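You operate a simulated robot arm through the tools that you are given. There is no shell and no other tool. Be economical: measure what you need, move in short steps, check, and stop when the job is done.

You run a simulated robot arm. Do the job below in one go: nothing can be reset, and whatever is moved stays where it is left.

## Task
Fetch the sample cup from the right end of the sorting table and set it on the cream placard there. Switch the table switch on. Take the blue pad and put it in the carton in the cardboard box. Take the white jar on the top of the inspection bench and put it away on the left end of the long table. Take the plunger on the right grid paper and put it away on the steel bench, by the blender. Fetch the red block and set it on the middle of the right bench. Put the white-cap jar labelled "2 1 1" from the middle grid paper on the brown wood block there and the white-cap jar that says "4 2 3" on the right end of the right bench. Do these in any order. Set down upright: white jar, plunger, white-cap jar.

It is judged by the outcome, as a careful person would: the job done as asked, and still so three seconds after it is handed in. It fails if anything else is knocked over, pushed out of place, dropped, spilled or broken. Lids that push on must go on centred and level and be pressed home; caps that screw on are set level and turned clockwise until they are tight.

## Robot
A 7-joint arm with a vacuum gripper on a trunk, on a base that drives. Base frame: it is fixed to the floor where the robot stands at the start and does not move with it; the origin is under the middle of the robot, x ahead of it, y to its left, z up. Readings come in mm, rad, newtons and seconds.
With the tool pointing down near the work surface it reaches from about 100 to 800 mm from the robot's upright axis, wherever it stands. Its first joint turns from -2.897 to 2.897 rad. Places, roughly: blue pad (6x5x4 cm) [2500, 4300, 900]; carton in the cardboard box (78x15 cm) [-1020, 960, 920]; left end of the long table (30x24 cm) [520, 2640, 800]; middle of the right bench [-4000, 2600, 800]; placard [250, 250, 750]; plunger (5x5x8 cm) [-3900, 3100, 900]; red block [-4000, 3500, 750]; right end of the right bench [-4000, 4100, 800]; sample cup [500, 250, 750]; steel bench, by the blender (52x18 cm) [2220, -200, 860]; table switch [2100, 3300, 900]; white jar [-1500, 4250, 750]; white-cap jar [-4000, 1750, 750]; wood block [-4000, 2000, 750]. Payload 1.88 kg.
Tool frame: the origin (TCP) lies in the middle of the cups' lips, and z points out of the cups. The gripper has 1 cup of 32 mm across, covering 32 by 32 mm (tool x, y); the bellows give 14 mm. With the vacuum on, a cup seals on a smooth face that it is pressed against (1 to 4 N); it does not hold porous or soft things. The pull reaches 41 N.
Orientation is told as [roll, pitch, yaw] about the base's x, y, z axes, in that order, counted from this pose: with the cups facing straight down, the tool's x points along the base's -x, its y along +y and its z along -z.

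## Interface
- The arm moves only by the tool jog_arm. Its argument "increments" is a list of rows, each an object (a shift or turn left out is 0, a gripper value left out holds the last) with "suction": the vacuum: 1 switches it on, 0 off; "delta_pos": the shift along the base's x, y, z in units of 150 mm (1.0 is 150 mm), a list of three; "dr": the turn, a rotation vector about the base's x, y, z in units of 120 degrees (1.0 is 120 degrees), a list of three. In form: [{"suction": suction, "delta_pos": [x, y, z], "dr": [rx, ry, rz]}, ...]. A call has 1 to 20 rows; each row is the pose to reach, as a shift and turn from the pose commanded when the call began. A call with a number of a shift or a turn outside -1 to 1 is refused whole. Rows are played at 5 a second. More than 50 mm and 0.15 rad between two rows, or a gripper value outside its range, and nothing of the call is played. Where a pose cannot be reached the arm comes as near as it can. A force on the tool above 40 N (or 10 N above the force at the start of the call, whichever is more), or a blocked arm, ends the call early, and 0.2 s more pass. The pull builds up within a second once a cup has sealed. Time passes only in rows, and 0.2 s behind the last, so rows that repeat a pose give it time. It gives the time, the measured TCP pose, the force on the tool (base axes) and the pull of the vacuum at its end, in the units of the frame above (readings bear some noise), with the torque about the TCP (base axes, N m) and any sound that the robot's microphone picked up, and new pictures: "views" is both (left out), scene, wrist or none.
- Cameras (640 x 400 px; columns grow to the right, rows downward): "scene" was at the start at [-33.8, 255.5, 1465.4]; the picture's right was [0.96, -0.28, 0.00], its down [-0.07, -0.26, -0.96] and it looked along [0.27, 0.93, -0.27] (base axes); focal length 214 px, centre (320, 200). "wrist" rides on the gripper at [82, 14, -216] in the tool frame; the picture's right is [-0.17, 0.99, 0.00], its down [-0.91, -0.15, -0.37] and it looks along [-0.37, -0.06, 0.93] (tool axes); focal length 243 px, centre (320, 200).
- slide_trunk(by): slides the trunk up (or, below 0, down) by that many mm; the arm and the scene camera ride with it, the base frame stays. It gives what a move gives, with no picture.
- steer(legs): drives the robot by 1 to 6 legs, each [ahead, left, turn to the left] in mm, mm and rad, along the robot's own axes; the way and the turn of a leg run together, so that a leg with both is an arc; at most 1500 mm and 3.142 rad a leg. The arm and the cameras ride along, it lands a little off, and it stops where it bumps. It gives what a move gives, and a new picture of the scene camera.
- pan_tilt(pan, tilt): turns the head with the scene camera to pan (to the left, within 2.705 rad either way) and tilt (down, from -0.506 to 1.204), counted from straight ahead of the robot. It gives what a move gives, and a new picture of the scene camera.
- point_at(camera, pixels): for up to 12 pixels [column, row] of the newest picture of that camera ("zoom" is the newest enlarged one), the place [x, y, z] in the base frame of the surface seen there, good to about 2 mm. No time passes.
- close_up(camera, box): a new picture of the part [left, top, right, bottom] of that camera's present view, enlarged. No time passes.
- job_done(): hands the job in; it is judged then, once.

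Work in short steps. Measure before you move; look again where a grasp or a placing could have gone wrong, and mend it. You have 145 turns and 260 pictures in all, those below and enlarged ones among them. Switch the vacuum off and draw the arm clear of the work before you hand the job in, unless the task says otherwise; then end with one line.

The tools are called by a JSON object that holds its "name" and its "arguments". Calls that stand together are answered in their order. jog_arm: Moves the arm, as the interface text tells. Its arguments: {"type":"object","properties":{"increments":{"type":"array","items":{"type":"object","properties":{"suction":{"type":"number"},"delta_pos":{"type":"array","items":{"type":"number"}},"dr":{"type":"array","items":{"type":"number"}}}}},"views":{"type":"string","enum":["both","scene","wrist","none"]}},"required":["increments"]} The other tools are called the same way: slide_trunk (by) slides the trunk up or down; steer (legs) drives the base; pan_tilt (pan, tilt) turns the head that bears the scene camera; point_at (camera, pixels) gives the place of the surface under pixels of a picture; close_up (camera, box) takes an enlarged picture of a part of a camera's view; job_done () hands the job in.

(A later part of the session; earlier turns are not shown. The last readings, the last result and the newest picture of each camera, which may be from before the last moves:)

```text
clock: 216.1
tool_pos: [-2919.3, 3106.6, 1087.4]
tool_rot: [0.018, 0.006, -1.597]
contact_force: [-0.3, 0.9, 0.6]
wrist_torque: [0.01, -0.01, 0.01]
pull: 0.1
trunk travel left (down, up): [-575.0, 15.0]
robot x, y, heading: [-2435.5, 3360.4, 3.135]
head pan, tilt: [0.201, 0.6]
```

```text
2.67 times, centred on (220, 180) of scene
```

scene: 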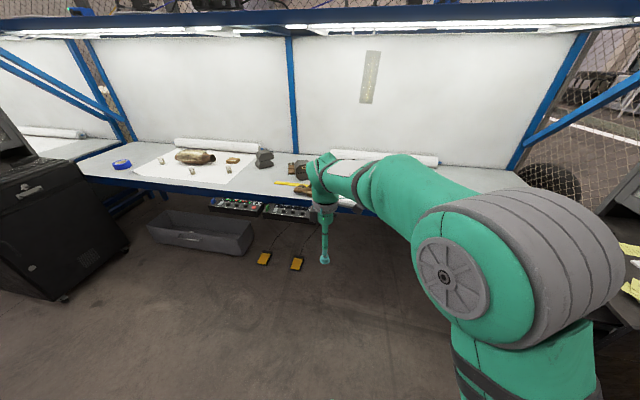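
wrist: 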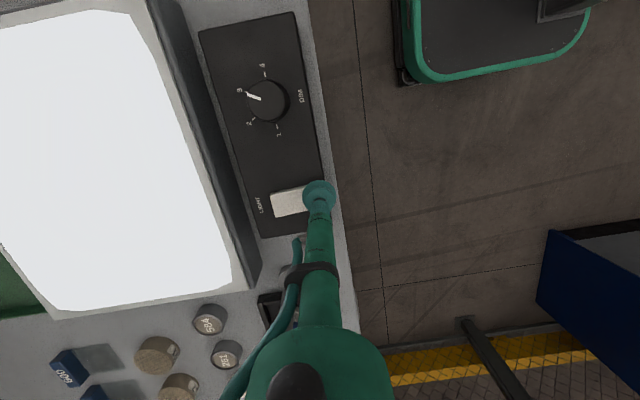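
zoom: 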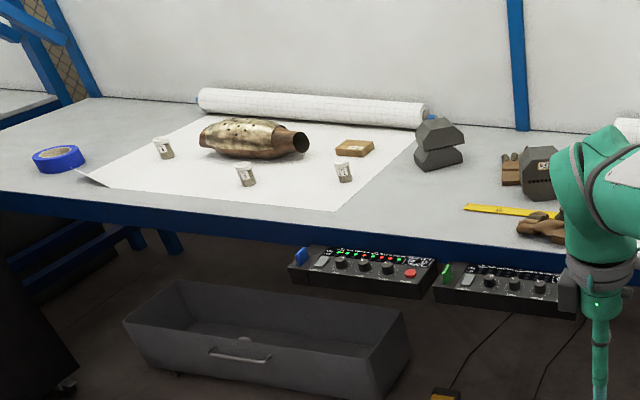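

Bench front is x≈-3640, lamp beam z≈1725, console occupies y>3740. I lower the trunk 120 mm to keep the elbow under the lamps and drive up to x≈-3320.

{"name": "slide_trunk", "arguments": {"by": -120}}

{"name": "steer", "arguments": {"legs": [[880, 0, 0]]}}

{"name": "pan_tilt", "arguments": {"pan": -0.15, "tilt": 0.8}}

{"name": "jog_arm", "arguments": {"increments": [{"delta_pos": [-0.1, 0, 0.1]}], "views": "wrist"}}

```text
clock: 217.6
tool_pos: [-2919.2, 3107.8, 966.6]
tool_rot: [0.019, 0.004, -1.596]
contact_force: [0.6, -0.3, -0.4]
wrist_torque: [-0.02, -0.01, 0.01]
pull: 0.1
trunk travel left (down, up): [-455.0, 135.0]
robot x, y, heading: [-2437.1, 3362.7, 3.137]
head pan, tilt: [0.201, 0.6]
```

```text
clock: 222.2
tool_pos: [-3794.0, 3106.5, 966.4]
tool_rot: [0.021, 0.007, -1.593]
contact_force: [-0.7, 0.5, 0.7]
wrist_torque: [-0.01, -0.01, 0.03]
pull: 0.0
trunk travel left (down, up): [-455.0, 135.0]
robot x, y, heading: [-3314.1, 3362.9, -3.144]
head pan, tilt: [0.201, 0.6]
```

scene: 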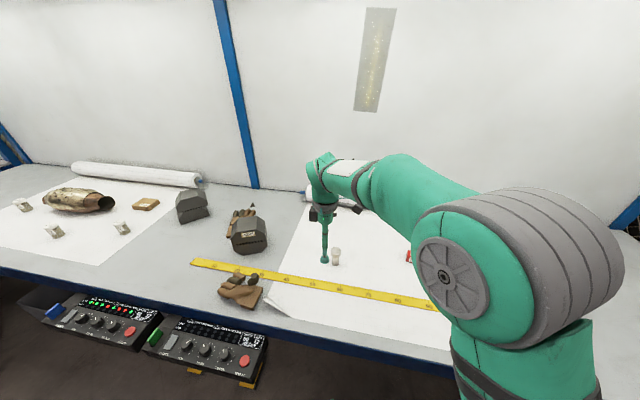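

```text
clock: 223.0
tool_pos: [-3791.8, 3106.2, 967.0]
tool_rot: [0.018, 0.005, -1.593]
contact_force: [0.3, 0.6, 1.1]
wrist_torque: [-0.01, 0.0, -0.02]
pull: 0.1
trunk travel left (down, up): [-455.0, 135.0]
robot x, y, heading: [-3313.1, 3365.7, -3.142]
head pan, tilt: [-0.15, 0.799]
```

scene: 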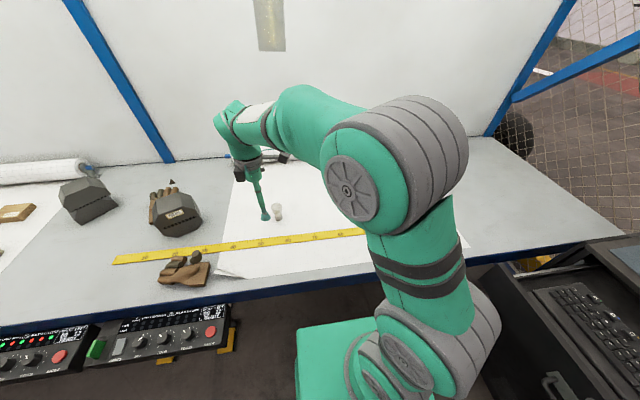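

```text
clock: 223.4
tool_pos: [-3807.5, 3106.3, 981.9]
tool_rot: [0.02, 0.005, -1.593]
contact_force: [0.0, 1.1, 0.2]
wrist_torque: [-0.01, 0.0, 0.01]
pull: 0.1
trunk travel left (down, up): [-455.0, 135.0]
robot x, y, heading: [-3314.5, 3368.8, -3.14]
head pan, tilt: [-0.15, 0.799]
```

wrist: 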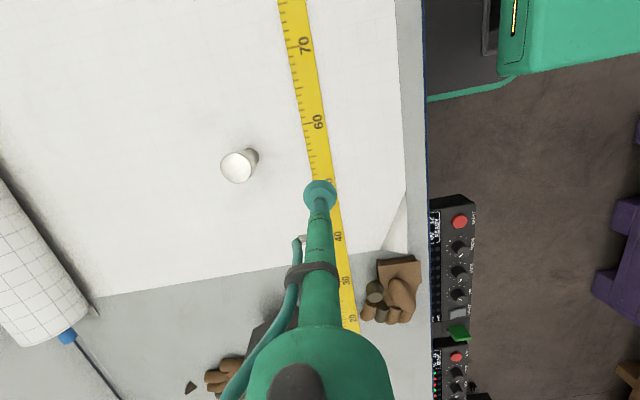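

The plunger's top is at wrist (238,165). I measure it, then jog toward the red block near [-3978,3418].

{"name": "point_at", "arguments": {"camera": "wrist", "pixels": [[238, 165], [225, 165], [250, 165], [236, 150], [238, 180], [255, 155]]}}

{"name": "jog_arm", "arguments": {"increments": [{"delta_pos": [-0.13, 0.25, 0]}, {"delta_pos": [-0.26, 0.5, 0]}, {"delta_pos": [-0.39, 0.75, 0]}, {"delta_pos": [-0.52, 1, 0]}], "views": "none"}}

{"name": "jog_arm", "arguments": {"increments": [{"delta_pos": [-0.13, 0.25, 0]}, {"delta_pos": [-0.26, 0.5, 0]}, {"delta_pos": [-0.39, 0.75, 0]}, {"delta_pos": [-0.52, 0.8, 0]}], "views": "wrist"}}

```text
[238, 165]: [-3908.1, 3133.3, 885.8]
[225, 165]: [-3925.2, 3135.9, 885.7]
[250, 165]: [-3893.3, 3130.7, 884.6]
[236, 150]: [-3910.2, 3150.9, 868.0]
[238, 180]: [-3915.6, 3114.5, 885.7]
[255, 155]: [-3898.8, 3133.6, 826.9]
```

```text
clock: 224.4
tool_pos: [-3886.1, 3254.9, 982.8]
tool_rot: [0.02, 0.007, -1.592]
contact_force: [0.6, 0.4, 0.5]
wrist_torque: [0.01, 0.02, -0.01]
pull: 0.1
trunk travel left (down, up): [-455.0, 135.0]
robot x, y, heading: [-3318.2, 3366.2, -3.141]
head pan, tilt: [-0.15, 0.799]
```

```text
clock: 225.4
tool_pos: [-3965.8, 3374.8, 981.4]
tool_rot: [0.02, 0.004, -1.59]
contact_force: [-1.2, 0.0, -0.3]
wrist_torque: [0.0, -0.01, 0.0]
pull: 0.1
trunk travel left (down, up): [-455.0, 135.0]
robot x, y, heading: [-3317.9, 3364.6, -3.14]
head pan, tilt: [-0.15, 0.799]
```

wrist: 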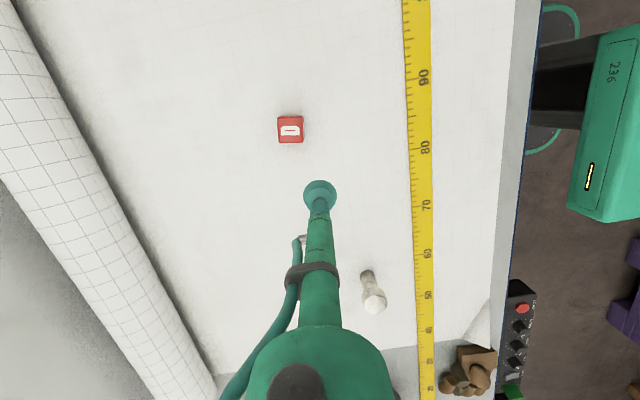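

Red block visible at wrist (290,129). I measure its top.

{"name": "point_at", "arguments": {"camera": "wrist", "pixels": [[290, 129], [280, 122], [301, 122], [281, 139], [301, 137], [290, 160]]}}

{"name": "close_up", "arguments": {"camera": "wrist", "box": [260, 90, 420, 330]}}

```text
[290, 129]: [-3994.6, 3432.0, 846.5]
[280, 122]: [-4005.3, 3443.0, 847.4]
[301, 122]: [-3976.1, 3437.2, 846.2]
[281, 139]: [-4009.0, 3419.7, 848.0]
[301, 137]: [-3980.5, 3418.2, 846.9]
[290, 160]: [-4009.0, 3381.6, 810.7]
```

```text
1.67 times, centred on (340, 210) of wrist
```

zoom: 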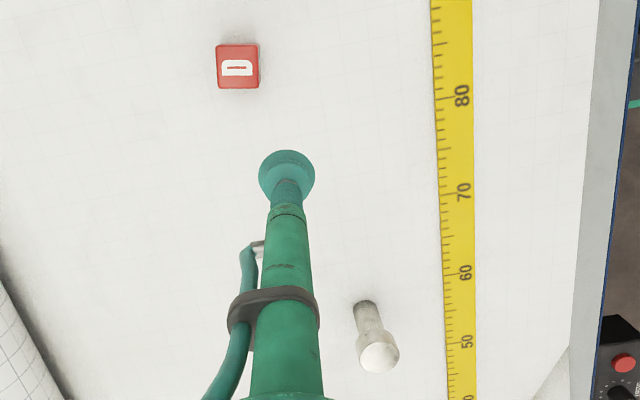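

Red block top centre ≈ [-3993,3430,847]. I align and descend with suction.

{"name": "jog_arm", "arguments": {"increments": [{"delta_pos": [-0.09, 0.18, -0.2], "suction": 1}, {"delta_pos": [-0.18, 0.365, -0.4]}, {"delta_pos": [-0.18, 0.365, -0.7]}, {"delta_pos": [-0.18, 0.365, -0.84]}, {"delta_pos": [-0.18, 0.365, -0.87]}, {"delta_pos": [-0.18, 0.365, -0.89]}, {"delta_pos": [-0.18, 0.365, -0.905]}, {"delta_pos": [-0.18, 0.365, -0.905]}, {"delta_pos": [-0.18, 0.365, -0.905]}, {"delta_pos": [-0.18, 0.365, -0.905]}], "views": "wrist"}}

```text
clock: 227.6
tool_pos: [-3989.9, 3431.5, 847.2]
tool_rot: [0.018, 0.008, -1.59]
contact_force: [-0.1, 0.9, 6.0]
wrist_torque: [-0.07, 0.21, -0.03]
pull: 41.0
trunk travel left (down, up): [-455.0, 135.0]
robot x, y, heading: [-3315.6, 3366.2, -3.139]
head pan, tilt: [-0.15, 0.799]
```

wrist: 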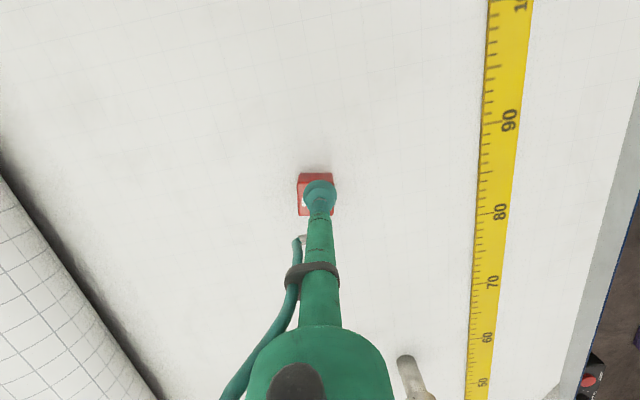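

Sealed. I lift 150 mm and slide the robot left so the block comes over the middle of the bench.

{"name": "jog_arm", "arguments": {"increments": [{"delta_pos": [0, 0, 0.15]}, {"delta_pos": [0, 0, 0.45]}, {"delta_pos": [0, 0, 0.75]}, {"delta_pos": [0, 0, 1]}], "views": "none"}}

{"name": "steer", "arguments": {"legs": [[0, 830, 0]]}}

{"name": "jog_arm", "arguments": {"increments": [{"delta_pos": [0, 0, 0]}], "views": "wrist"}}

```text
clock: 228.6
tool_pos: [-3990.4, 3430.0, 995.3]
tool_rot: [0.019, 0.008, -1.59]
contact_force: [0.3, 0.5, 0.1]
wrist_torque: [-0.01, 0.01, -0.02]
pull: 40.5
trunk travel left (down, up): [-455.0, 135.0]
robot x, y, heading: [-3311.8, 3364.3, -3.144]
head pan, tilt: [-0.15, 0.799]
```

```text
clock: 233.1
tool_pos: [-3990.7, 2596.6, 996.2]
tool_rot: [0.019, 0.004, -1.589]
contact_force: [-0.4, 1.0, -0.3]
wrist_torque: [0.0, 0.02, 0.04]
pull: 41.2
trunk travel left (down, up): [-455.0, 135.0]
robot x, y, heading: [-3313.8, 2527.0, -3.141]
head pan, tilt: [-0.15, 0.799]
```

scene: 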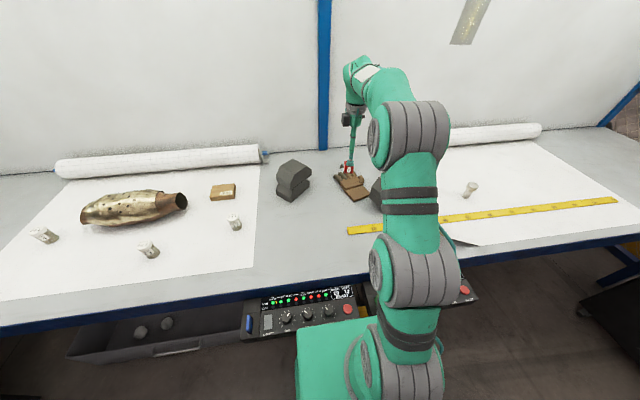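

```text
clock: 233.5
tool_pos: [-3990.3, 2595.5, 995.3]
tool_rot: [0.02, 0.009, -1.591]
contact_force: [-0.3, -0.8, -0.3]
wrist_torque: [0.0, 0.02, -0.02]
pull: 40.5
trunk travel left (down, up): [-455.0, 135.0]
robot x, y, heading: [-3315.3, 2532.7, -3.14]
head pan, tilt: [-0.15, 0.799]
```

wrist: 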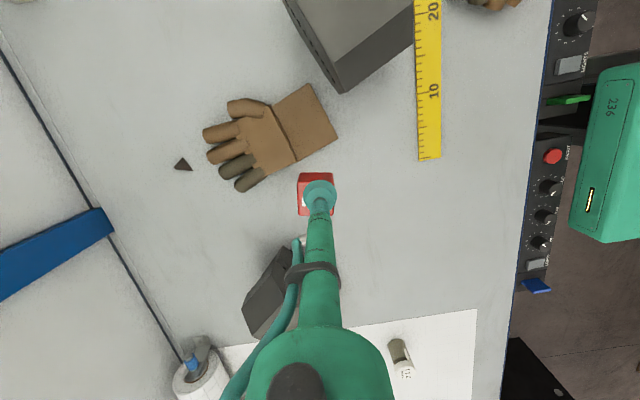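

I measure the glove, black weight and free area to choose the spot.

{"name": "point_at", "arguments": {"camera": "wrist", "pixels": [[337, 138], [298, 158], [270, 255], [265, 335], [300, 320], [430, 158], [400, 230], [370, 260], [400, 350], [345, 92], [370, 312]]}}

{"name": "point_at", "arguments": {"camera": "scene", "pixels": [[305, 190], [285, 195], [308, 178], [295, 165], [350, 200], [320, 215], [375, 195]]}}

```text
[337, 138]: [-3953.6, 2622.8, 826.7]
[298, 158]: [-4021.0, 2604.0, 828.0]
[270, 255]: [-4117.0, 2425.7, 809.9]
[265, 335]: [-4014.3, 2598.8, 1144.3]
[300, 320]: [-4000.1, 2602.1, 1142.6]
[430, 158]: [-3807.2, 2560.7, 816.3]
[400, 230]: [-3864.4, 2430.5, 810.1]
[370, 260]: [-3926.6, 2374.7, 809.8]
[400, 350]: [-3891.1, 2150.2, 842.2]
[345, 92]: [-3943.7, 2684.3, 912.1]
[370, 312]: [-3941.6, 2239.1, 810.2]
```

```text
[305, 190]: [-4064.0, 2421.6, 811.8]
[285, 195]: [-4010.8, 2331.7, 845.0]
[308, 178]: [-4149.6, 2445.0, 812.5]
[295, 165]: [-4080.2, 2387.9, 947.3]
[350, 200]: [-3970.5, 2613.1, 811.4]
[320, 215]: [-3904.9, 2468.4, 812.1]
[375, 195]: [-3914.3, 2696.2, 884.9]
```

I place the block at (-3950, 2515): about 90 mm clear of glove, weight and ruler.

{"name": "jog_arm", "arguments": {"increments": [{"delta_pos": [0.13, -0.27, 0]}, {"delta_pos": [0.27, -0.53, -0.1]}, {"delta_pos": [0.27, -0.53, -0.4]}, {"delta_pos": [0.27, -0.53, -0.7]}, {"delta_pos": [0.27, -0.53, -0.92]}, {"delta_pos": [0.27, -0.53, -0.96]}, {"delta_pos": [0.27, -0.53, -0.98]}, {"delta_pos": [0.27, -0.53, -0.995]}], "views": "wrist"}}

```text
clock: 235.3
tool_pos: [-3950.2, 2516.7, 845.4]
tool_rot: [0.02, 0.008, -1.589]
contact_force: [0.4, -0.2, 1.3]
wrist_torque: [-0.03, 0.08, 0.0]
pull: 40.7
trunk travel left (down, up): [-455.0, 135.0]
robot x, y, heading: [-3314.7, 2531.4, -3.136]
head pan, tilt: [-0.15, 0.799]
```

wrist: 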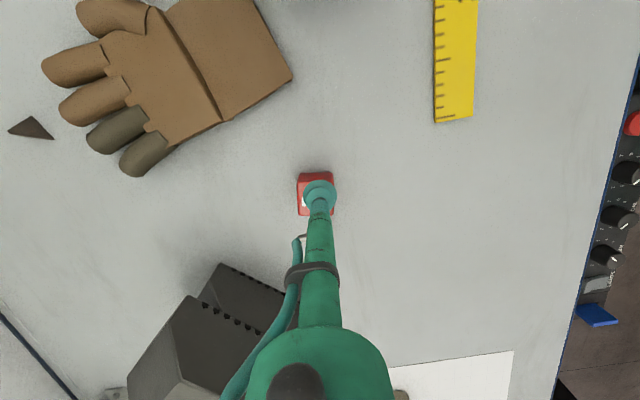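

In contact (1.3 N). Release and lift; then zoom on the three jars in the scene view.

{"name": "jog_arm", "arguments": {"increments": [{"suction": 0}, {"suction": 0}, {"suction": 0}, {"suction": 0}, {"delta_pos": [0, 0, 0.1]}, {"delta_pos": [0, 0, 0.4]}, {"delta_pos": [0, 0, 0.7]}, {"delta_pos": [0, 0, 1]}], "views": "both"}}

{"name": "close_up", "arguments": {"camera": "scene", "box": [20, 170, 260, 270]}}

{"name": "point_at", "arguments": {"camera": "zoom", "pixels": [[55, 168], [340, 205], [570, 125], [545, 45], [590, 35], [540, 75], [330, 60]]}}

```text
clock: 237.1
tool_pos: [-3951.1, 2518.0, 996.9]
tool_rot: [0.02, 0.006, -1.59]
contact_force: [1.1, 0.1, -0.6]
wrist_torque: [0.0, -0.02, -0.04]
pull: 0.0
trunk travel left (down, up): [-455.0, 135.0]
robot x, y, heading: [-3312.7, 2529.2, -3.143]
head pan, tilt: [-0.15, 0.799]
```

scene: 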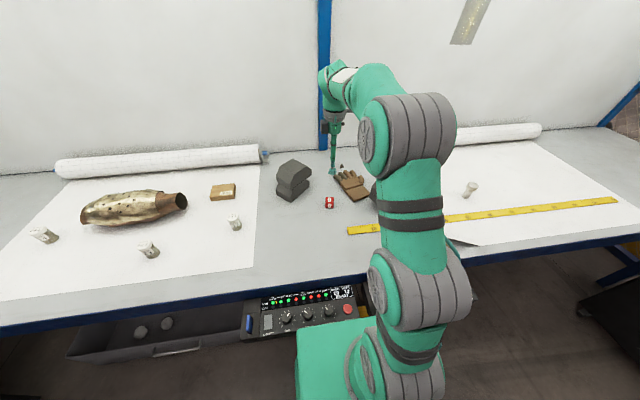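
wrist: 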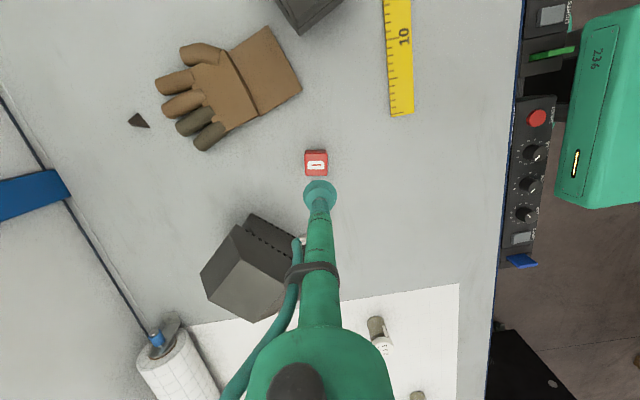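

```text
2.67 times, centred on (140, 220) of scene
```

zoom: 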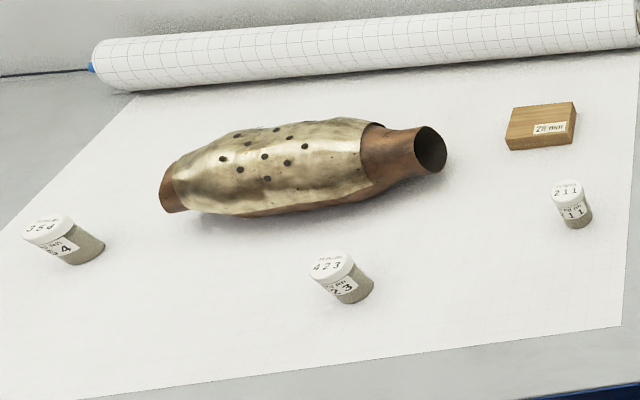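

```text
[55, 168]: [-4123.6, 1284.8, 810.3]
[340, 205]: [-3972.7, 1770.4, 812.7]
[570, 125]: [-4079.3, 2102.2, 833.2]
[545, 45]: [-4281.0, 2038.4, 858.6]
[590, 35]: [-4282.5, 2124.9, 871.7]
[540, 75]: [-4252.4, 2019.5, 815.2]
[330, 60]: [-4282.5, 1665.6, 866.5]
```

Jar "211" is the one by the wood block, "423" the middle one. I slide left ~365 mm to stand over jar 211.

{"name": "steer", "arguments": {"legs": [[0, 365, 0]]}}

{"name": "jog_arm", "arguments": {"increments": [{"delta_pos": [0.15, 0, 0]}, {"delta_pos": [0.3, 0, 0]}], "views": "wrist"}}

{"name": "close_up", "arguments": {"camera": "wrist", "box": [200, 60, 440, 260]}}

```text
clock: 239.4
tool_pos: [-3950.5, 2154.9, 995.8]
tool_rot: [0.018, 0.005, -1.595]
contact_force: [0.1, 1.0, 0.2]
wrist_torque: [0.0, -0.02, 0.01]
pull: 0.1
trunk travel left (down, up): [-455.0, 135.0]
robot x, y, heading: [-3319.2, 2163.3, 3.141]
head pan, tilt: [-0.15, 0.799]
```

scene: 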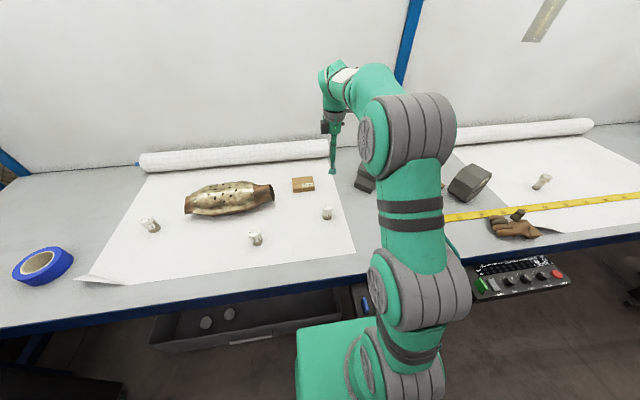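

```text
clock: 240.0
tool_pos: [-3907.1, 2157.0, 996.1]
tool_rot: [0.02, 0.008, -1.593]
contact_force: [0.4, -0.4, 0.7]
wrist_torque: [0.01, -0.03, -0.02]
pull: 0.0
trunk travel left (down, up): [-455.0, 135.0]
robot x, y, heading: [-3308.8, 2166.2, 3.137]
head pan, tilt: [-0.15, 0.799]
```

wrist: 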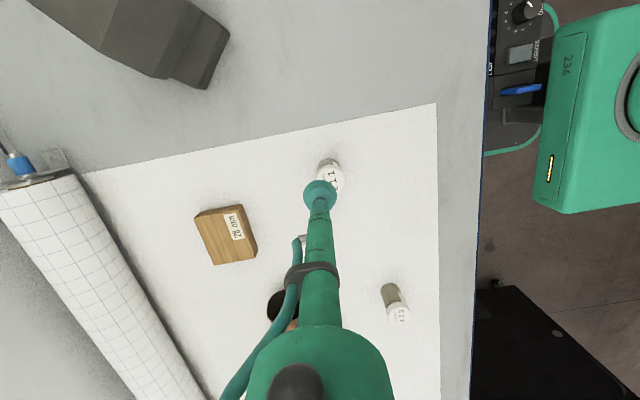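

```text
2.00 times, centred on (320, 160) of wrist
```

zoom: 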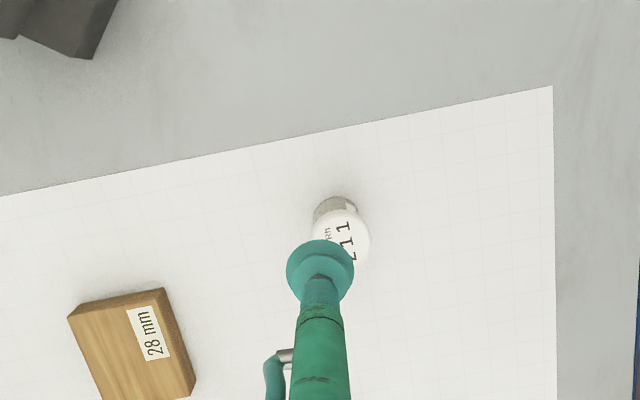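

I measure the 211 cap, the wood block corners and the 423 cap.

{"name": "point_at", "arguments": {"camera": "wrist", "pixels": [[332, 172], [344, 175], [330, 163], [320, 172], [197, 216], [240, 206], [214, 264], [257, 258], [226, 237], [398, 314], [390, 314], [407, 312]]}}

{"name": "point_at", "arguments": {"camera": "scene", "pixels": [[328, 210], [327, 206], [255, 234]]}}

```text
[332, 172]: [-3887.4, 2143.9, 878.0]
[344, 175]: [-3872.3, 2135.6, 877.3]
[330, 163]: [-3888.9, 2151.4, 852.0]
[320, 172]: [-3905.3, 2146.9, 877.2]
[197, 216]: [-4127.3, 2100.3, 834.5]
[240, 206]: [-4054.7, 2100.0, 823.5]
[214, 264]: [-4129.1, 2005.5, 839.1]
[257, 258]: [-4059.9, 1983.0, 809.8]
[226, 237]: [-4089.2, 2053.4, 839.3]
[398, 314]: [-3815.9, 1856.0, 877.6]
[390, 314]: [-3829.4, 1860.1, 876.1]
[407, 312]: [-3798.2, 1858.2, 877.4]
```

```text
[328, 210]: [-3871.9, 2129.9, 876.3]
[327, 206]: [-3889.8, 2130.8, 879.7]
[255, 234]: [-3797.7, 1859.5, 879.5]
```

211 cap centre ≈ [-3889,2135,878]; wood block top centre ≈ [-4090,2053,839]. I descend on jar 211 with vacuum.

{"name": "jog_arm", "arguments": {"increments": [{"delta_pos": [0.12, -0.147, -0.2], "suction": 1}, {"delta_pos": [0.12, -0.147, -0.5]}, {"delta_pos": [0.12, -0.147, -0.73]}, {"delta_pos": [0.12, -0.147, -0.77]}, {"delta_pos": [0.12, -0.147, -0.79]}, {"delta_pos": [0.12, -0.147, -0.8]}, {"delta_pos": [0.12, -0.147, -0.8]}, {"delta_pos": [0.12, -0.147, -0.8]}, {"delta_pos": [0.12, -0.147, -0.8]}], "views": "wrist"}}

```text
clock: 242.0
tool_pos: [-3888.4, 2133.5, 875.1]
tool_rot: [0.016, 0.003, -1.595]
contact_force: [1.6, 0.8, 9.7]
wrist_torque: [-0.01, 0.18, -0.05]
pull: 40.3
trunk travel left (down, up): [-455.0, 135.0]
robot x, y, heading: [-3314.4, 2165.4, 3.141]
head pan, tilt: [-0.15, 0.799]
```

wrist: 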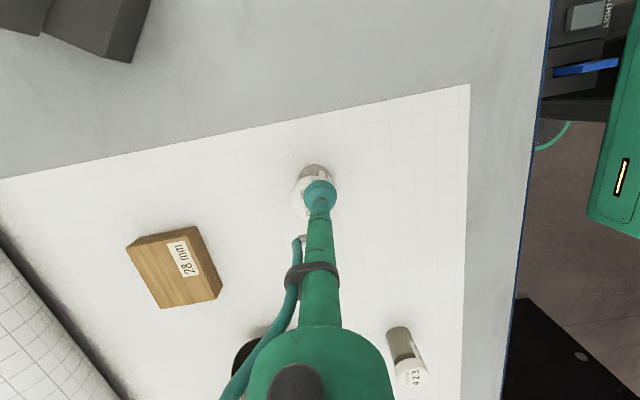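

Sealed. I measure the block top precisely from this view before lifting.

{"name": "point_at", "arguments": {"camera": "wrist", "pixels": [[137, 247], [188, 231], [164, 303], [217, 290], [177, 268], [150, 240]]}}

{"name": "jog_arm", "arguments": {"increments": [{"delta_pos": [0, 0, 0.15]}, {"delta_pos": [0, 0, 0.4]}, {"delta_pos": [0, 0, 0.6]}], "views": "none"}}

```text
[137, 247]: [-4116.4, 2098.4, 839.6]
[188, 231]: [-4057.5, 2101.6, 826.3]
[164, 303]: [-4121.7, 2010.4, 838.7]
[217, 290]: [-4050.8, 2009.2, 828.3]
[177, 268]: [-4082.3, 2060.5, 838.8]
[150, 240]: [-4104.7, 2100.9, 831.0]
```

```text
clock: 242.8
tool_pos: [-3888.0, 2132.2, 965.6]
tool_rot: [0.02, 0.006, -1.595]
contact_force: [0.7, 0.4, -0.6]
wrist_torque: [0.01, 0.01, -0.04]
pull: 40.1
trunk travel left (down, up): [-455.0, 135.0]
robot x, y, heading: [-3319.6, 2162.8, 3.142]
head pan, tilt: [-0.15, 0.799]
```

The block top spans x≈-4125…-4062, y≈2005…2098. To decide how far I can drive in, I measure the base's front edge and look under the bench.

{"name": "point_at", "arguments": {"camera": "wrist", "pixels": [[592, 200], [600, 180], [620, 150], [545, 140], [500, 380], [520, 300]]}}

{"name": "jog_arm", "arguments": {"increments": [{"delta_pos": [-0.25, 0, 0.1]}, {"delta_pos": [-0.5, 0, 0.2]}, {"delta_pos": [-0.75, 0, 0.3]}, {"delta_pos": [-1, 0, 0.4]}], "views": "wrist"}}

```text
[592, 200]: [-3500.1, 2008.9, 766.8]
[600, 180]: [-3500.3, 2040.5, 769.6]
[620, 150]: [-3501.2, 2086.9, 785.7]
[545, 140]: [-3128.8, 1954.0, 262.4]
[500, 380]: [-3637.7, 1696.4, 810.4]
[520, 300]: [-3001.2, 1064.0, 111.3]
```

```text
clock: 243.8
tool_pos: [-4038.0, 2131.2, 1025.0]
tool_rot: [0.02, 0.005, -1.596]
contact_force: [-0.8, -0.2, -0.9]
wrist_torque: [0.0, 0.04, -0.01]
pull: 40.9
trunk travel left (down, up): [-455.0, 135.0]
robot x, y, heading: [-3316.7, 2167.5, 3.137]
head pan, tilt: [-0.15, 0.799]
```

wrist: 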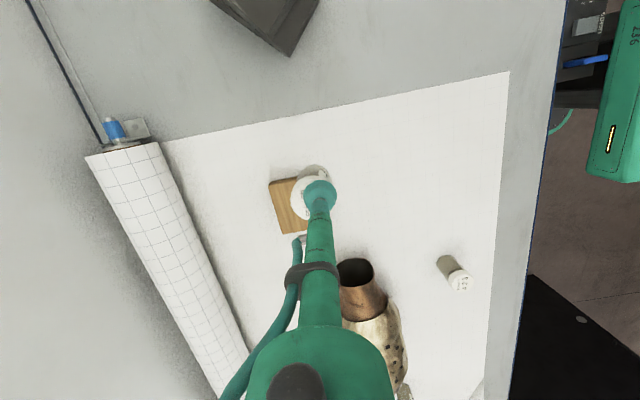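

Body front is ~140 mm from the bench, so I stay and jog to above the block centre.

{"name": "jog_arm", "arguments": {"increments": [{"delta_pos": [-0.12, -0.17, 0]}, {"delta_pos": [-0.24, -0.34, 0]}, {"delta_pos": [-0.36, -0.52, -0.1]}, {"delta_pos": [-0.36, -0.52, -0.4]}, {"delta_pos": [-0.36, -0.52, -0.6]}], "views": "both"}}

```text
clock: 245.0
tool_pos: [-4093.2, 2055.0, 928.6]
tool_rot: [0.031, 0.008, -1.593]
contact_force: [-2.0, 0.5, -3.9]
wrist_torque: [0.03, -0.25, -0.03]
pull: 40.4
out of reach, approached as far as the arm can: row 3
trunk travel left (down, up): [-455.0, 135.0]
robot x, y, heading: [-3317.6, 2163.5, 3.135]
head pan, tilt: [-0.15, 0.799]
```

scene: 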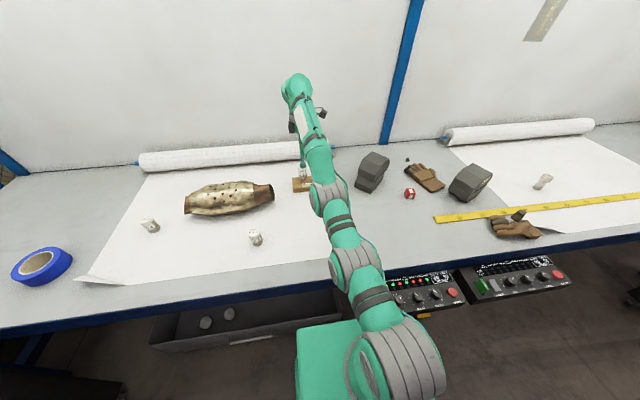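
wrist: 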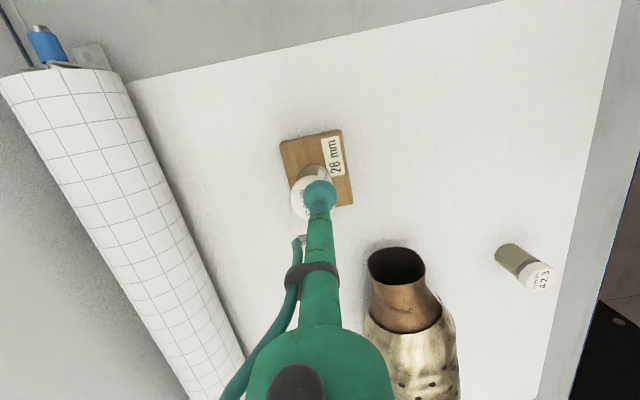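

At the reach limit; I drive 40 mm ahead to ease it, then bring the tool back over the block centre.

{"name": "steer", "arguments": {"legs": [[40, 0, 0]]}}

{"name": "jog_arm", "arguments": {"increments": [{"delta_pos": [0.1, 0, 0]}, {"delta_pos": [0.25, 0, 0]}, {"delta_pos": [0.25, 0, 0]}], "views": "wrist"}}

```text
clock: 246.0
tool_pos: [-4117.7, 2056.3, 935.9]
tool_rot: [0.022, 0.008, -1.595]
contact_force: [-1.0, -0.3, -0.8]
wrist_torque: [0.01, 0.04, -0.04]
pull: 40.7
trunk travel left (down, up): [-455.0, 135.0]
robot x, y, heading: [-3345.6, 2165.0, 3.133]
head pan, tilt: [-0.15, 0.799]
heard: click, click
stopped in leg 1: the robot was blocked; the commanded pose is now the measured one
```

scene: 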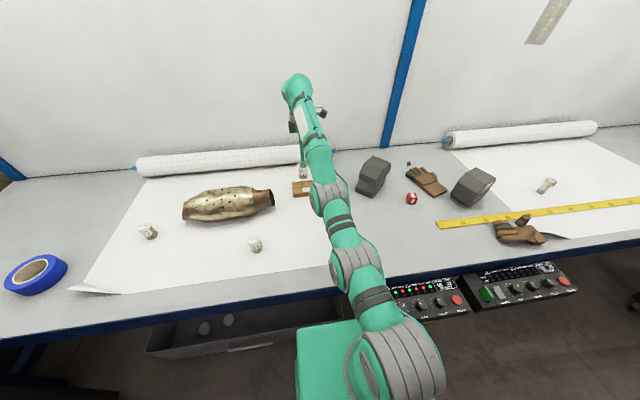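

```text
clock: 246.8
tool_pos: [-4115.9, 2055.3, 941.0]
tool_rot: [0.024, 0.008, -1.597]
contact_force: [-0.2, -0.1, -0.8]
wrist_torque: [0.03, 0.02, 0.03]
pull: 41.1
out of reach, approached as far as the arm can: row 1, 2, 3
trunk travel left (down, up): [-455.0, 135.0]
robot x, y, heading: [-3346.8, 2167.5, 3.136]
head pan, tilt: [-0.15, 0.799]
```

wrist: 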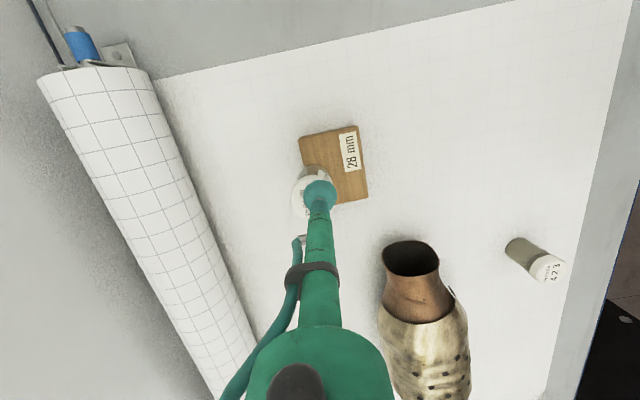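

The base was blocked (clicks heard) at x=-3346, so I back off 27 mm, which also brings the jar to x≈-4090, and then lower with the trunk.

{"name": "steer", "arguments": {"legs": [[-27, 0, 0]]}}

{"name": "slide_trunk", "arguments": {"by": -22}}

{"name": "close_up", "arguments": {"camera": "scene", "box": [140, 240, 580, 400]}}

{"name": "jog_arm", "arguments": {"increments": [{"delta_pos": [0, 0, 0]}], "views": "wrist"}}

```text
clock: 247.6
tool_pos: [-4093.2, 2055.1, 936.3]
tool_rot: [0.028, 0.008, -1.597]
contact_force: [-0.1, 0.0, -1.2]
wrist_torque: [-0.05, 0.03, 0.01]
pull: 41.1
trunk travel left (down, up): [-455.0, 135.0]
robot x, y, heading: [-3322.0, 2167.1, 3.139]
head pan, tilt: [-0.15, 0.799]
```

scene: 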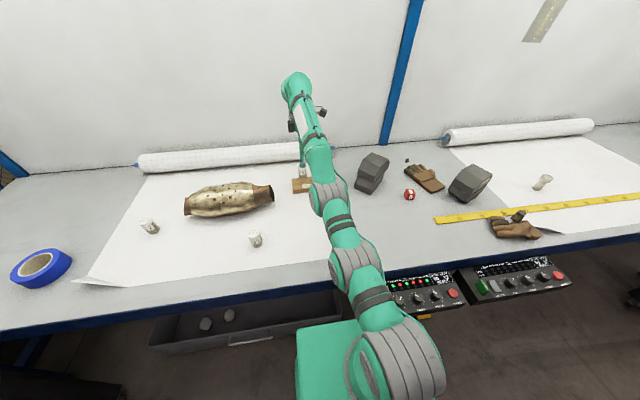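

```text
clock: 248.3
tool_pos: [-4093.2, 2055.6, 914.4]
tool_rot: [0.028, 0.009, -1.597]
contact_force: [-0.5, 0.3, -0.2]
wrist_torque: [0.0, 0.01, -0.01]
pull: 40.4
trunk travel left (down, up): [-433.0, 157.0]
robot x, y, heading: [-3320.6, 2167.7, 3.137]
head pan, tilt: [-0.15, 0.799]
```

```text
1.45 times, centred on (360, 320) of scene
```

zoom: 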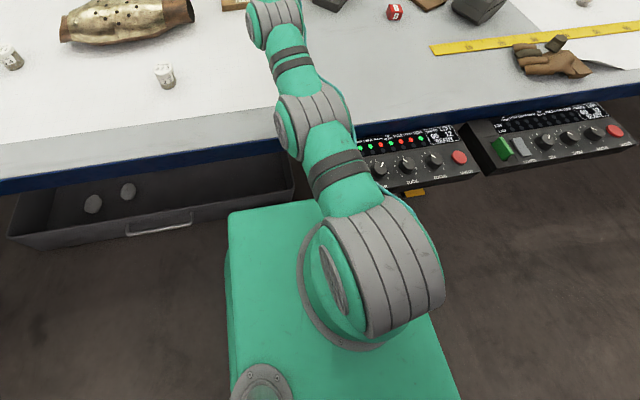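

```text
clock: 248.7
tool_pos: [-4094.2, 2056.0, 915.6]
tool_rot: [0.029, 0.009, -1.598]
contact_force: [-0.3, -1.0, -0.5]
wrist_torque: [-0.05, 0.02, 0.0]
pull: 40.7
trunk travel left (down, up): [-433.0, 157.0]
robot x, y, heading: [-3319.9, 2166.2, 3.139]
head pan, tilt: [-0.15, 0.799]
```

wrist: 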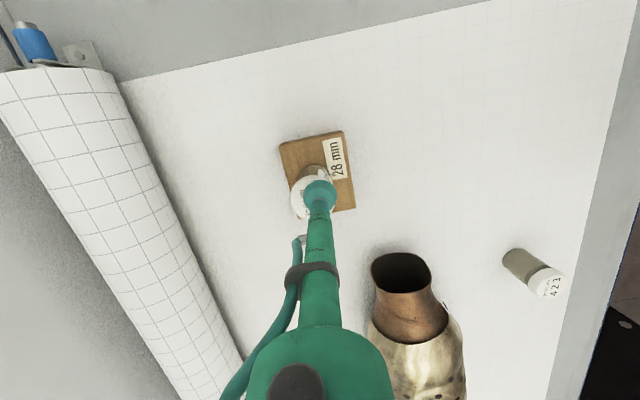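

Jar is above the block centre. I lower with the trunk by 9 mm and check force.

{"name": "slide_trunk", "arguments": {"by": -9}}

{"name": "slide_trunk", "arguments": {"by": -3}}

```text
clock: 249.2
tool_pos: [-4093.9, 2056.2, 905.2]
tool_rot: [0.027, 0.009, -1.599]
contact_force: [0.0, 0.5, 1.4]
wrist_torque: [-0.02, 0.06, -0.05]
pull: 40.3
trunk travel left (down, up): [-424.0, 166.0]
robot x, y, heading: [-3319.1, 2166.4, 3.136]
head pan, tilt: [-0.15, 0.799]
```

```text
clock: 249.8
tool_pos: [-4093.9, 2055.4, 905.0]
tool_rot: [0.026, 0.007, -1.597]
contact_force: [2.4, 0.7, 9.7]
wrist_torque: [-0.05, 0.17, -0.01]
pull: 40.8
trunk travel left (down, up): [-421.0, 169.0]
robot x, y, heading: [-3319.4, 2165.9, 3.139]
head pan, tilt: [-0.15, 0.799]
```

Seated on the block (9.7 N). I release, and raise with the trunk.

{"name": "jog_arm", "arguments": {"increments": [{"suction": 0}, {"suction": 0}, {"suction": 0}, {"suction": 0}, {"suction": 0}], "views": "none"}}

{"name": "slide_trunk", "arguments": {"by": 90}}

{"name": "jog_arm", "arguments": {"increments": [{"delta_pos": [0.3, -0.1, 0]}, {"delta_pos": [0.6, -0.2, 0]}, {"delta_pos": [0.9, -0.3, 0]}, {"delta_pos": [1, -0.4, 0]}], "views": "both"}}

```text
clock: 251.0
tool_pos: [-4093.5, 2056.1, 902.6]
tool_rot: [0.028, 0.008, -1.597]
contact_force: [0.5, -1.2, 1.4]
wrist_torque: [0.01, 0.01, 0.01]
pull: 0.1
trunk travel left (down, up): [-421.0, 169.0]
robot x, y, heading: [-3320.6, 2162.6, 3.134]
head pan, tilt: [-0.15, 0.799]
```

```text
clock: 252.2
tool_pos: [-4093.7, 2055.9, 992.5]
tool_rot: [0.027, 0.009, -1.599]
contact_force: [0.3, 0.4, 0.2]
wrist_torque: [0.0, 0.02, 0.02]
pull: 0.1
trunk travel left (down, up): [-511.0, 79.0]
robot x, y, heading: [-3318.1, 2166.2, 3.136]
head pan, tilt: [-0.15, 0.799]
```

```text
clock: 253.2
tool_pos: [-4087.0, 2040.3, 1001.0]
tool_rot: [0.03, 0.007, -1.597]
contact_force: [1.8, -0.2, 0.2]
wrist_torque: [-0.02, 0.02, -0.01]
pull: 0.0
out of reach, approached as far as the arm can: row 1, 2, 3, 4
trunk travel left (down, up): [-511.0, 79.0]
robot x, y, heading: [-3320.4, 2165.1, 3.14]
head pan, tilt: [-0.15, 0.799]
```

scene: 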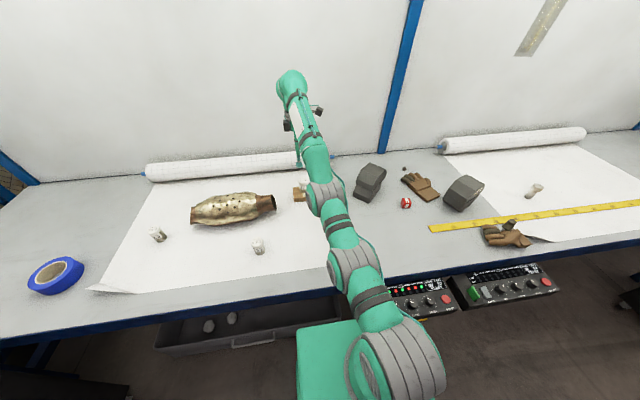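
wrist: 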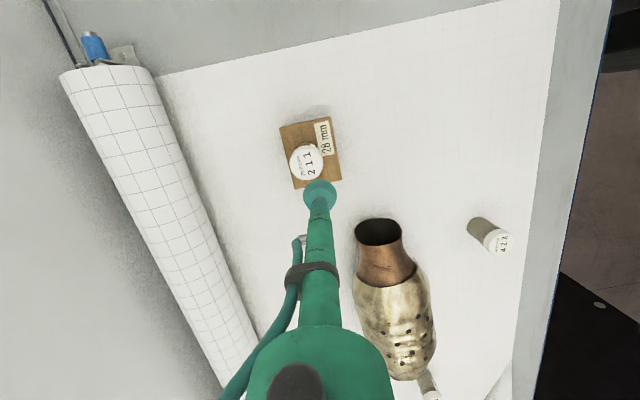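

Jar 211 stands centred on the block. The arm is stuck near its straight singularity; I try reversing the path by which it came (+x,+y,+z).

{"name": "jog_arm", "arguments": {"increments": [{"delta_pos": [0.12, 0.2, 0.1]}, {"delta_pos": [0.24, 0.4, 0.2]}, {"delta_pos": [0.36, 0.6, 0.3]}, {"delta_pos": [0.6, 0.6, 0.3]}, {"delta_pos": [0.8, 0.6, 0.3]}, {"delta_pos": [1, 0.6, 0.3]}], "views": "none"}}

```text
clock: 254.6
tool_pos: [-4082.1, 2104.4, 1046.8]
tool_rot: [0.028, 0.008, -1.596]
contact_force: [0.1, 0.1, 0.3]
wrist_torque: [0.01, 0.03, 0.01]
pull: 0.1
out of reach, approached as far as the arm can: row 1, 2, 3, 4, 5, 6
trunk travel left (down, up): [-511.0, 79.0]
robot x, y, heading: [-3318.0, 2164.3, 3.133]
head pan, tilt: [-0.15, 0.799]
```

I perturb out of the singularity by tilting the tool slightly (tip outward, wrist inward) while pulling back and up.

{"name": "jog_arm", "arguments": {"increments": [{"delta_pos": [0.1, 0, 0.1], "dr": [0, 0.06, 0]}, {"delta_pos": [0.2, 0, 0.2], "dr": [0, 0.12, 0]}, {"delta_pos": [0.4, 0, 0.2], "dr": [0, 0.17, 0]}, {"delta_pos": [0.6, 0, 0.2], "dr": [0, 0.17, 0]}, {"delta_pos": [0.8, 0, 0.2], "dr": [0, 0.17, 0]}, {"delta_pos": [1, 0, 0.2], "dr": [0, 0.17, 0]}], "views": "none"}}

```text
clock: 256.0
tool_pos: [-4083.2, 2099.0, 1120.4]
tool_rot: [-0.093, 0.012, -1.6]
contact_force: [0.6, 0.4, 0.1]
wrist_torque: [0.02, -0.01, -0.01]
pull: 0.1
out of reach, approached as far as the arm can: row 1, 2, 3, 4, 5, 6
trunk travel left (down, up): [-511.0, 79.0]
robot x, y, heading: [-3322.1, 2167.2, 3.138]
head pan, tilt: [-0.15, 0.799]
```

I try again with a combined up/in/sideways motion and the tilt undone.

{"name": "jog_arm", "arguments": {"increments": [{"delta_pos": [0.2, 0, 0.1], "dr": [0, -0.05, 0.05]}, {"delta_pos": [0.4, 0.1, 0.2], "dr": [0, -0.06, 0.1]}, {"delta_pos": [0.6, 0.2, 0.3], "dr": [0, -0.06, 0.16]}, {"delta_pos": [0.8, 0.3, 0.4], "dr": [0, -0.06, 0.2]}, {"delta_pos": [1, 0.4, 0.5], "dr": [0, -0.06, 0.2]}, {"delta_pos": [1, 0.4, 0.5], "dr": [0, -0.06, 0.2]}, {"delta_pos": [1, 0.4, 0.5], "dr": [0, -0.06, 0.2]}], "views": "scene"}}

```text
clock: 257.6
tool_pos: [-3933.2, 2158.2, 1197.1]
tool_rot: [0.024, -0.009, -1.18]
contact_force: [0.3, -0.3, 0.1]
wrist_torque: [-0.01, 0.09, 0.02]
pull: 0.0
out of reach, approached as far as the arm can: row 2
trunk travel left (down, up): [-511.0, 79.0]
robot x, y, heading: [-3315.2, 2166.3, 3.129]
head pan, tilt: [-0.15, 0.799]
```

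scene: 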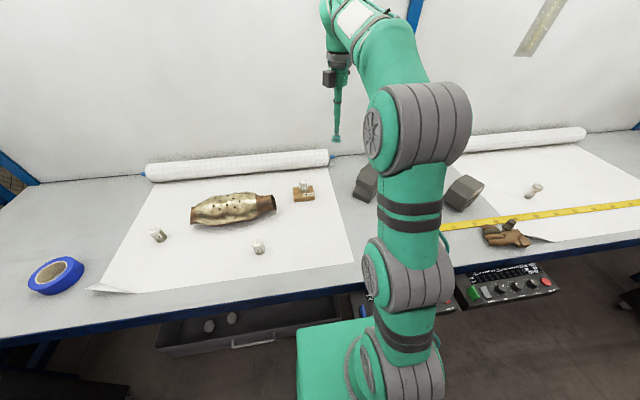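

Freed. Now jar 423 (cap about [-3811,1856,878]): slide left 300 mm and jog over it.

{"name": "steer", "arguments": {"legs": [[0, 300, 0]]}}

{"name": "jog_arm", "arguments": {"increments": [{"delta_pos": [0.2, 0, -0.2]}, {"delta_pos": [0.4, 0, -0.4]}, {"delta_pos": [0.6, 0, -0.6]}, {"delta_pos": [0.78, 0, -0.8]}, {"delta_pos": [0.78, 0, -1]}], "views": "wrist"}}

```text
clock: 259.7
tool_pos: [-3936.6, 1856.7, 1195.9]
tool_rot: [0.032, -0.012, -1.175]
contact_force: [0.2, 0.3, -0.3]
wrist_torque: [-0.04, -0.02, 0.01]
pull: 0.1
trunk travel left (down, up): [-511.0, 79.0]
robot x, y, heading: [-3322.8, 1861.9, 3.138]
head pan, tilt: [-0.15, 0.799]
```

scene: 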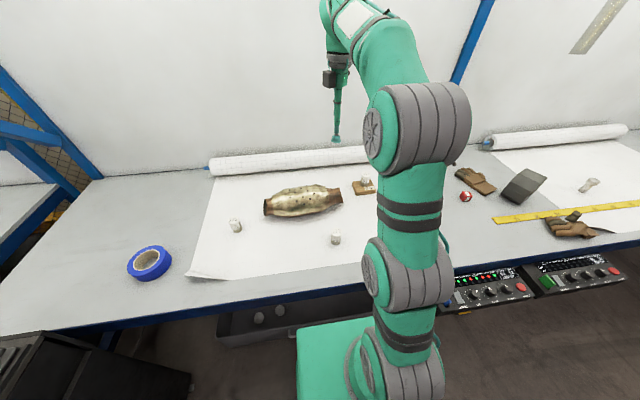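

```text
clock: 260.9
tool_pos: [-3817.9, 1856.7, 1045.6]
tool_rot: [0.027, -0.009, -1.177]
contact_force: [0.1, 0.3, -0.2]
wrist_torque: [-0.01, 0.03, -0.02]
pull: 0.1
trunk travel left (down, up): [-511.0, 79.0]
robot x, y, heading: [-3321.0, 1863.4, 3.14]
head pan, tilt: [-0.15, 0.799]
```

wrist: 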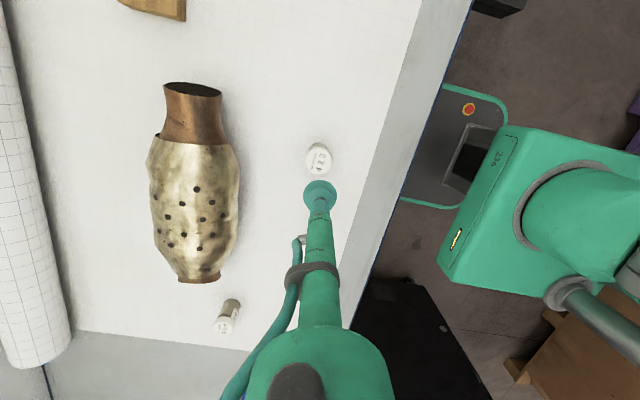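

I measure the 423 cap.

{"name": "point_at", "arguments": {"camera": "wrist", "pixels": [[318, 158], [307, 158], [330, 158], [318, 147], [320, 170]]}}

{"name": "close_up", "arguments": {"camera": "wrist", "box": [260, 120, 380, 220]}}

{"name": "close_up", "arguments": {"camera": "scene", "box": [420, 230, 640, 330]}}

```text
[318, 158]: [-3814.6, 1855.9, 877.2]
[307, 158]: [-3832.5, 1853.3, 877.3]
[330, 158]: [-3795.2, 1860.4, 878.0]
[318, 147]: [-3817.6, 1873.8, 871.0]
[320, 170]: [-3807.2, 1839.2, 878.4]
```

```text
4.00 times, centred on (320, 170) of wrist
```

zoom: 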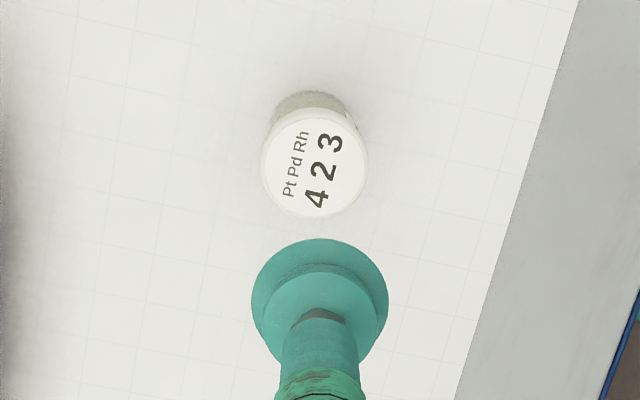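

```text
2.91 times, centred on (530, 280) of scene
```

zoom: 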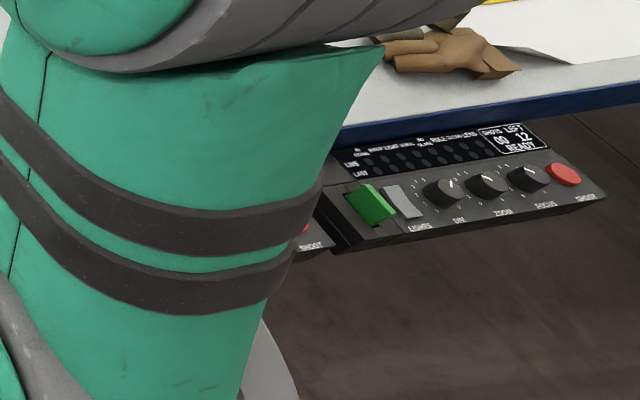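

423 cap centre ≈ [-3813,1853,877.5]. I descend in two calls.

{"name": "jog_arm", "arguments": {"increments": [{"delta_pos": [0.03, -0.025, -0.3], "suction": 1}, {"delta_pos": [0.03, -0.025, -0.6]}, {"delta_pos": [0.03, -0.025, -0.9]}, {"delta_pos": [0.03, -0.025, -1]}], "views": "none"}}

{"name": "jog_arm", "arguments": {"increments": [{"delta_pos": [0, 0, -0.07]}, {"delta_pos": [0, 0, -0.11]}, {"delta_pos": [0, 0, -0.13]}, {"delta_pos": [0, 0, -0.14]}, {"delta_pos": [0, 0, -0.14]}, {"delta_pos": [0, 0, -0.14]}, {"delta_pos": [0, 0, -0.14]}], "views": "wrist"}}

```text
clock: 261.9
tool_pos: [-3813.9, 1852.5, 896.7]
tool_rot: [0.029, -0.012, -1.176]
contact_force: [0.5, 0.1, -0.6]
wrist_torque: [-0.02, 0.0, 0.03]
pull: 0.1
trunk travel left (down, up): [-511.0, 79.0]
robot x, y, heading: [-3320.9, 1865.0, 3.131]
head pan, tilt: [-0.15, 0.799]
```

```text
clock: 263.5
tool_pos: [-3814.1, 1853.5, 875.5]
tool_rot: [0.028, -0.008, -1.178]
contact_force: [1.5, -0.3, 10.9]
wrist_torque: [-0.06, 0.19, 0.0]
pull: 40.9
trunk travel left (down, up): [-511.0, 79.0]
robot x, y, heading: [-3321.5, 1862.6, 3.138]
head pan, tilt: [-0.15, 0.799]
```

wrist: 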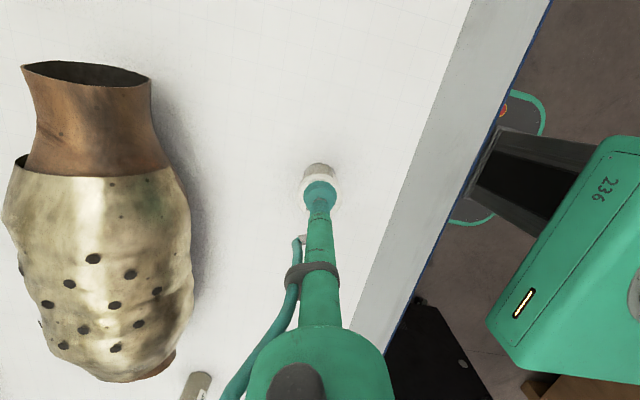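

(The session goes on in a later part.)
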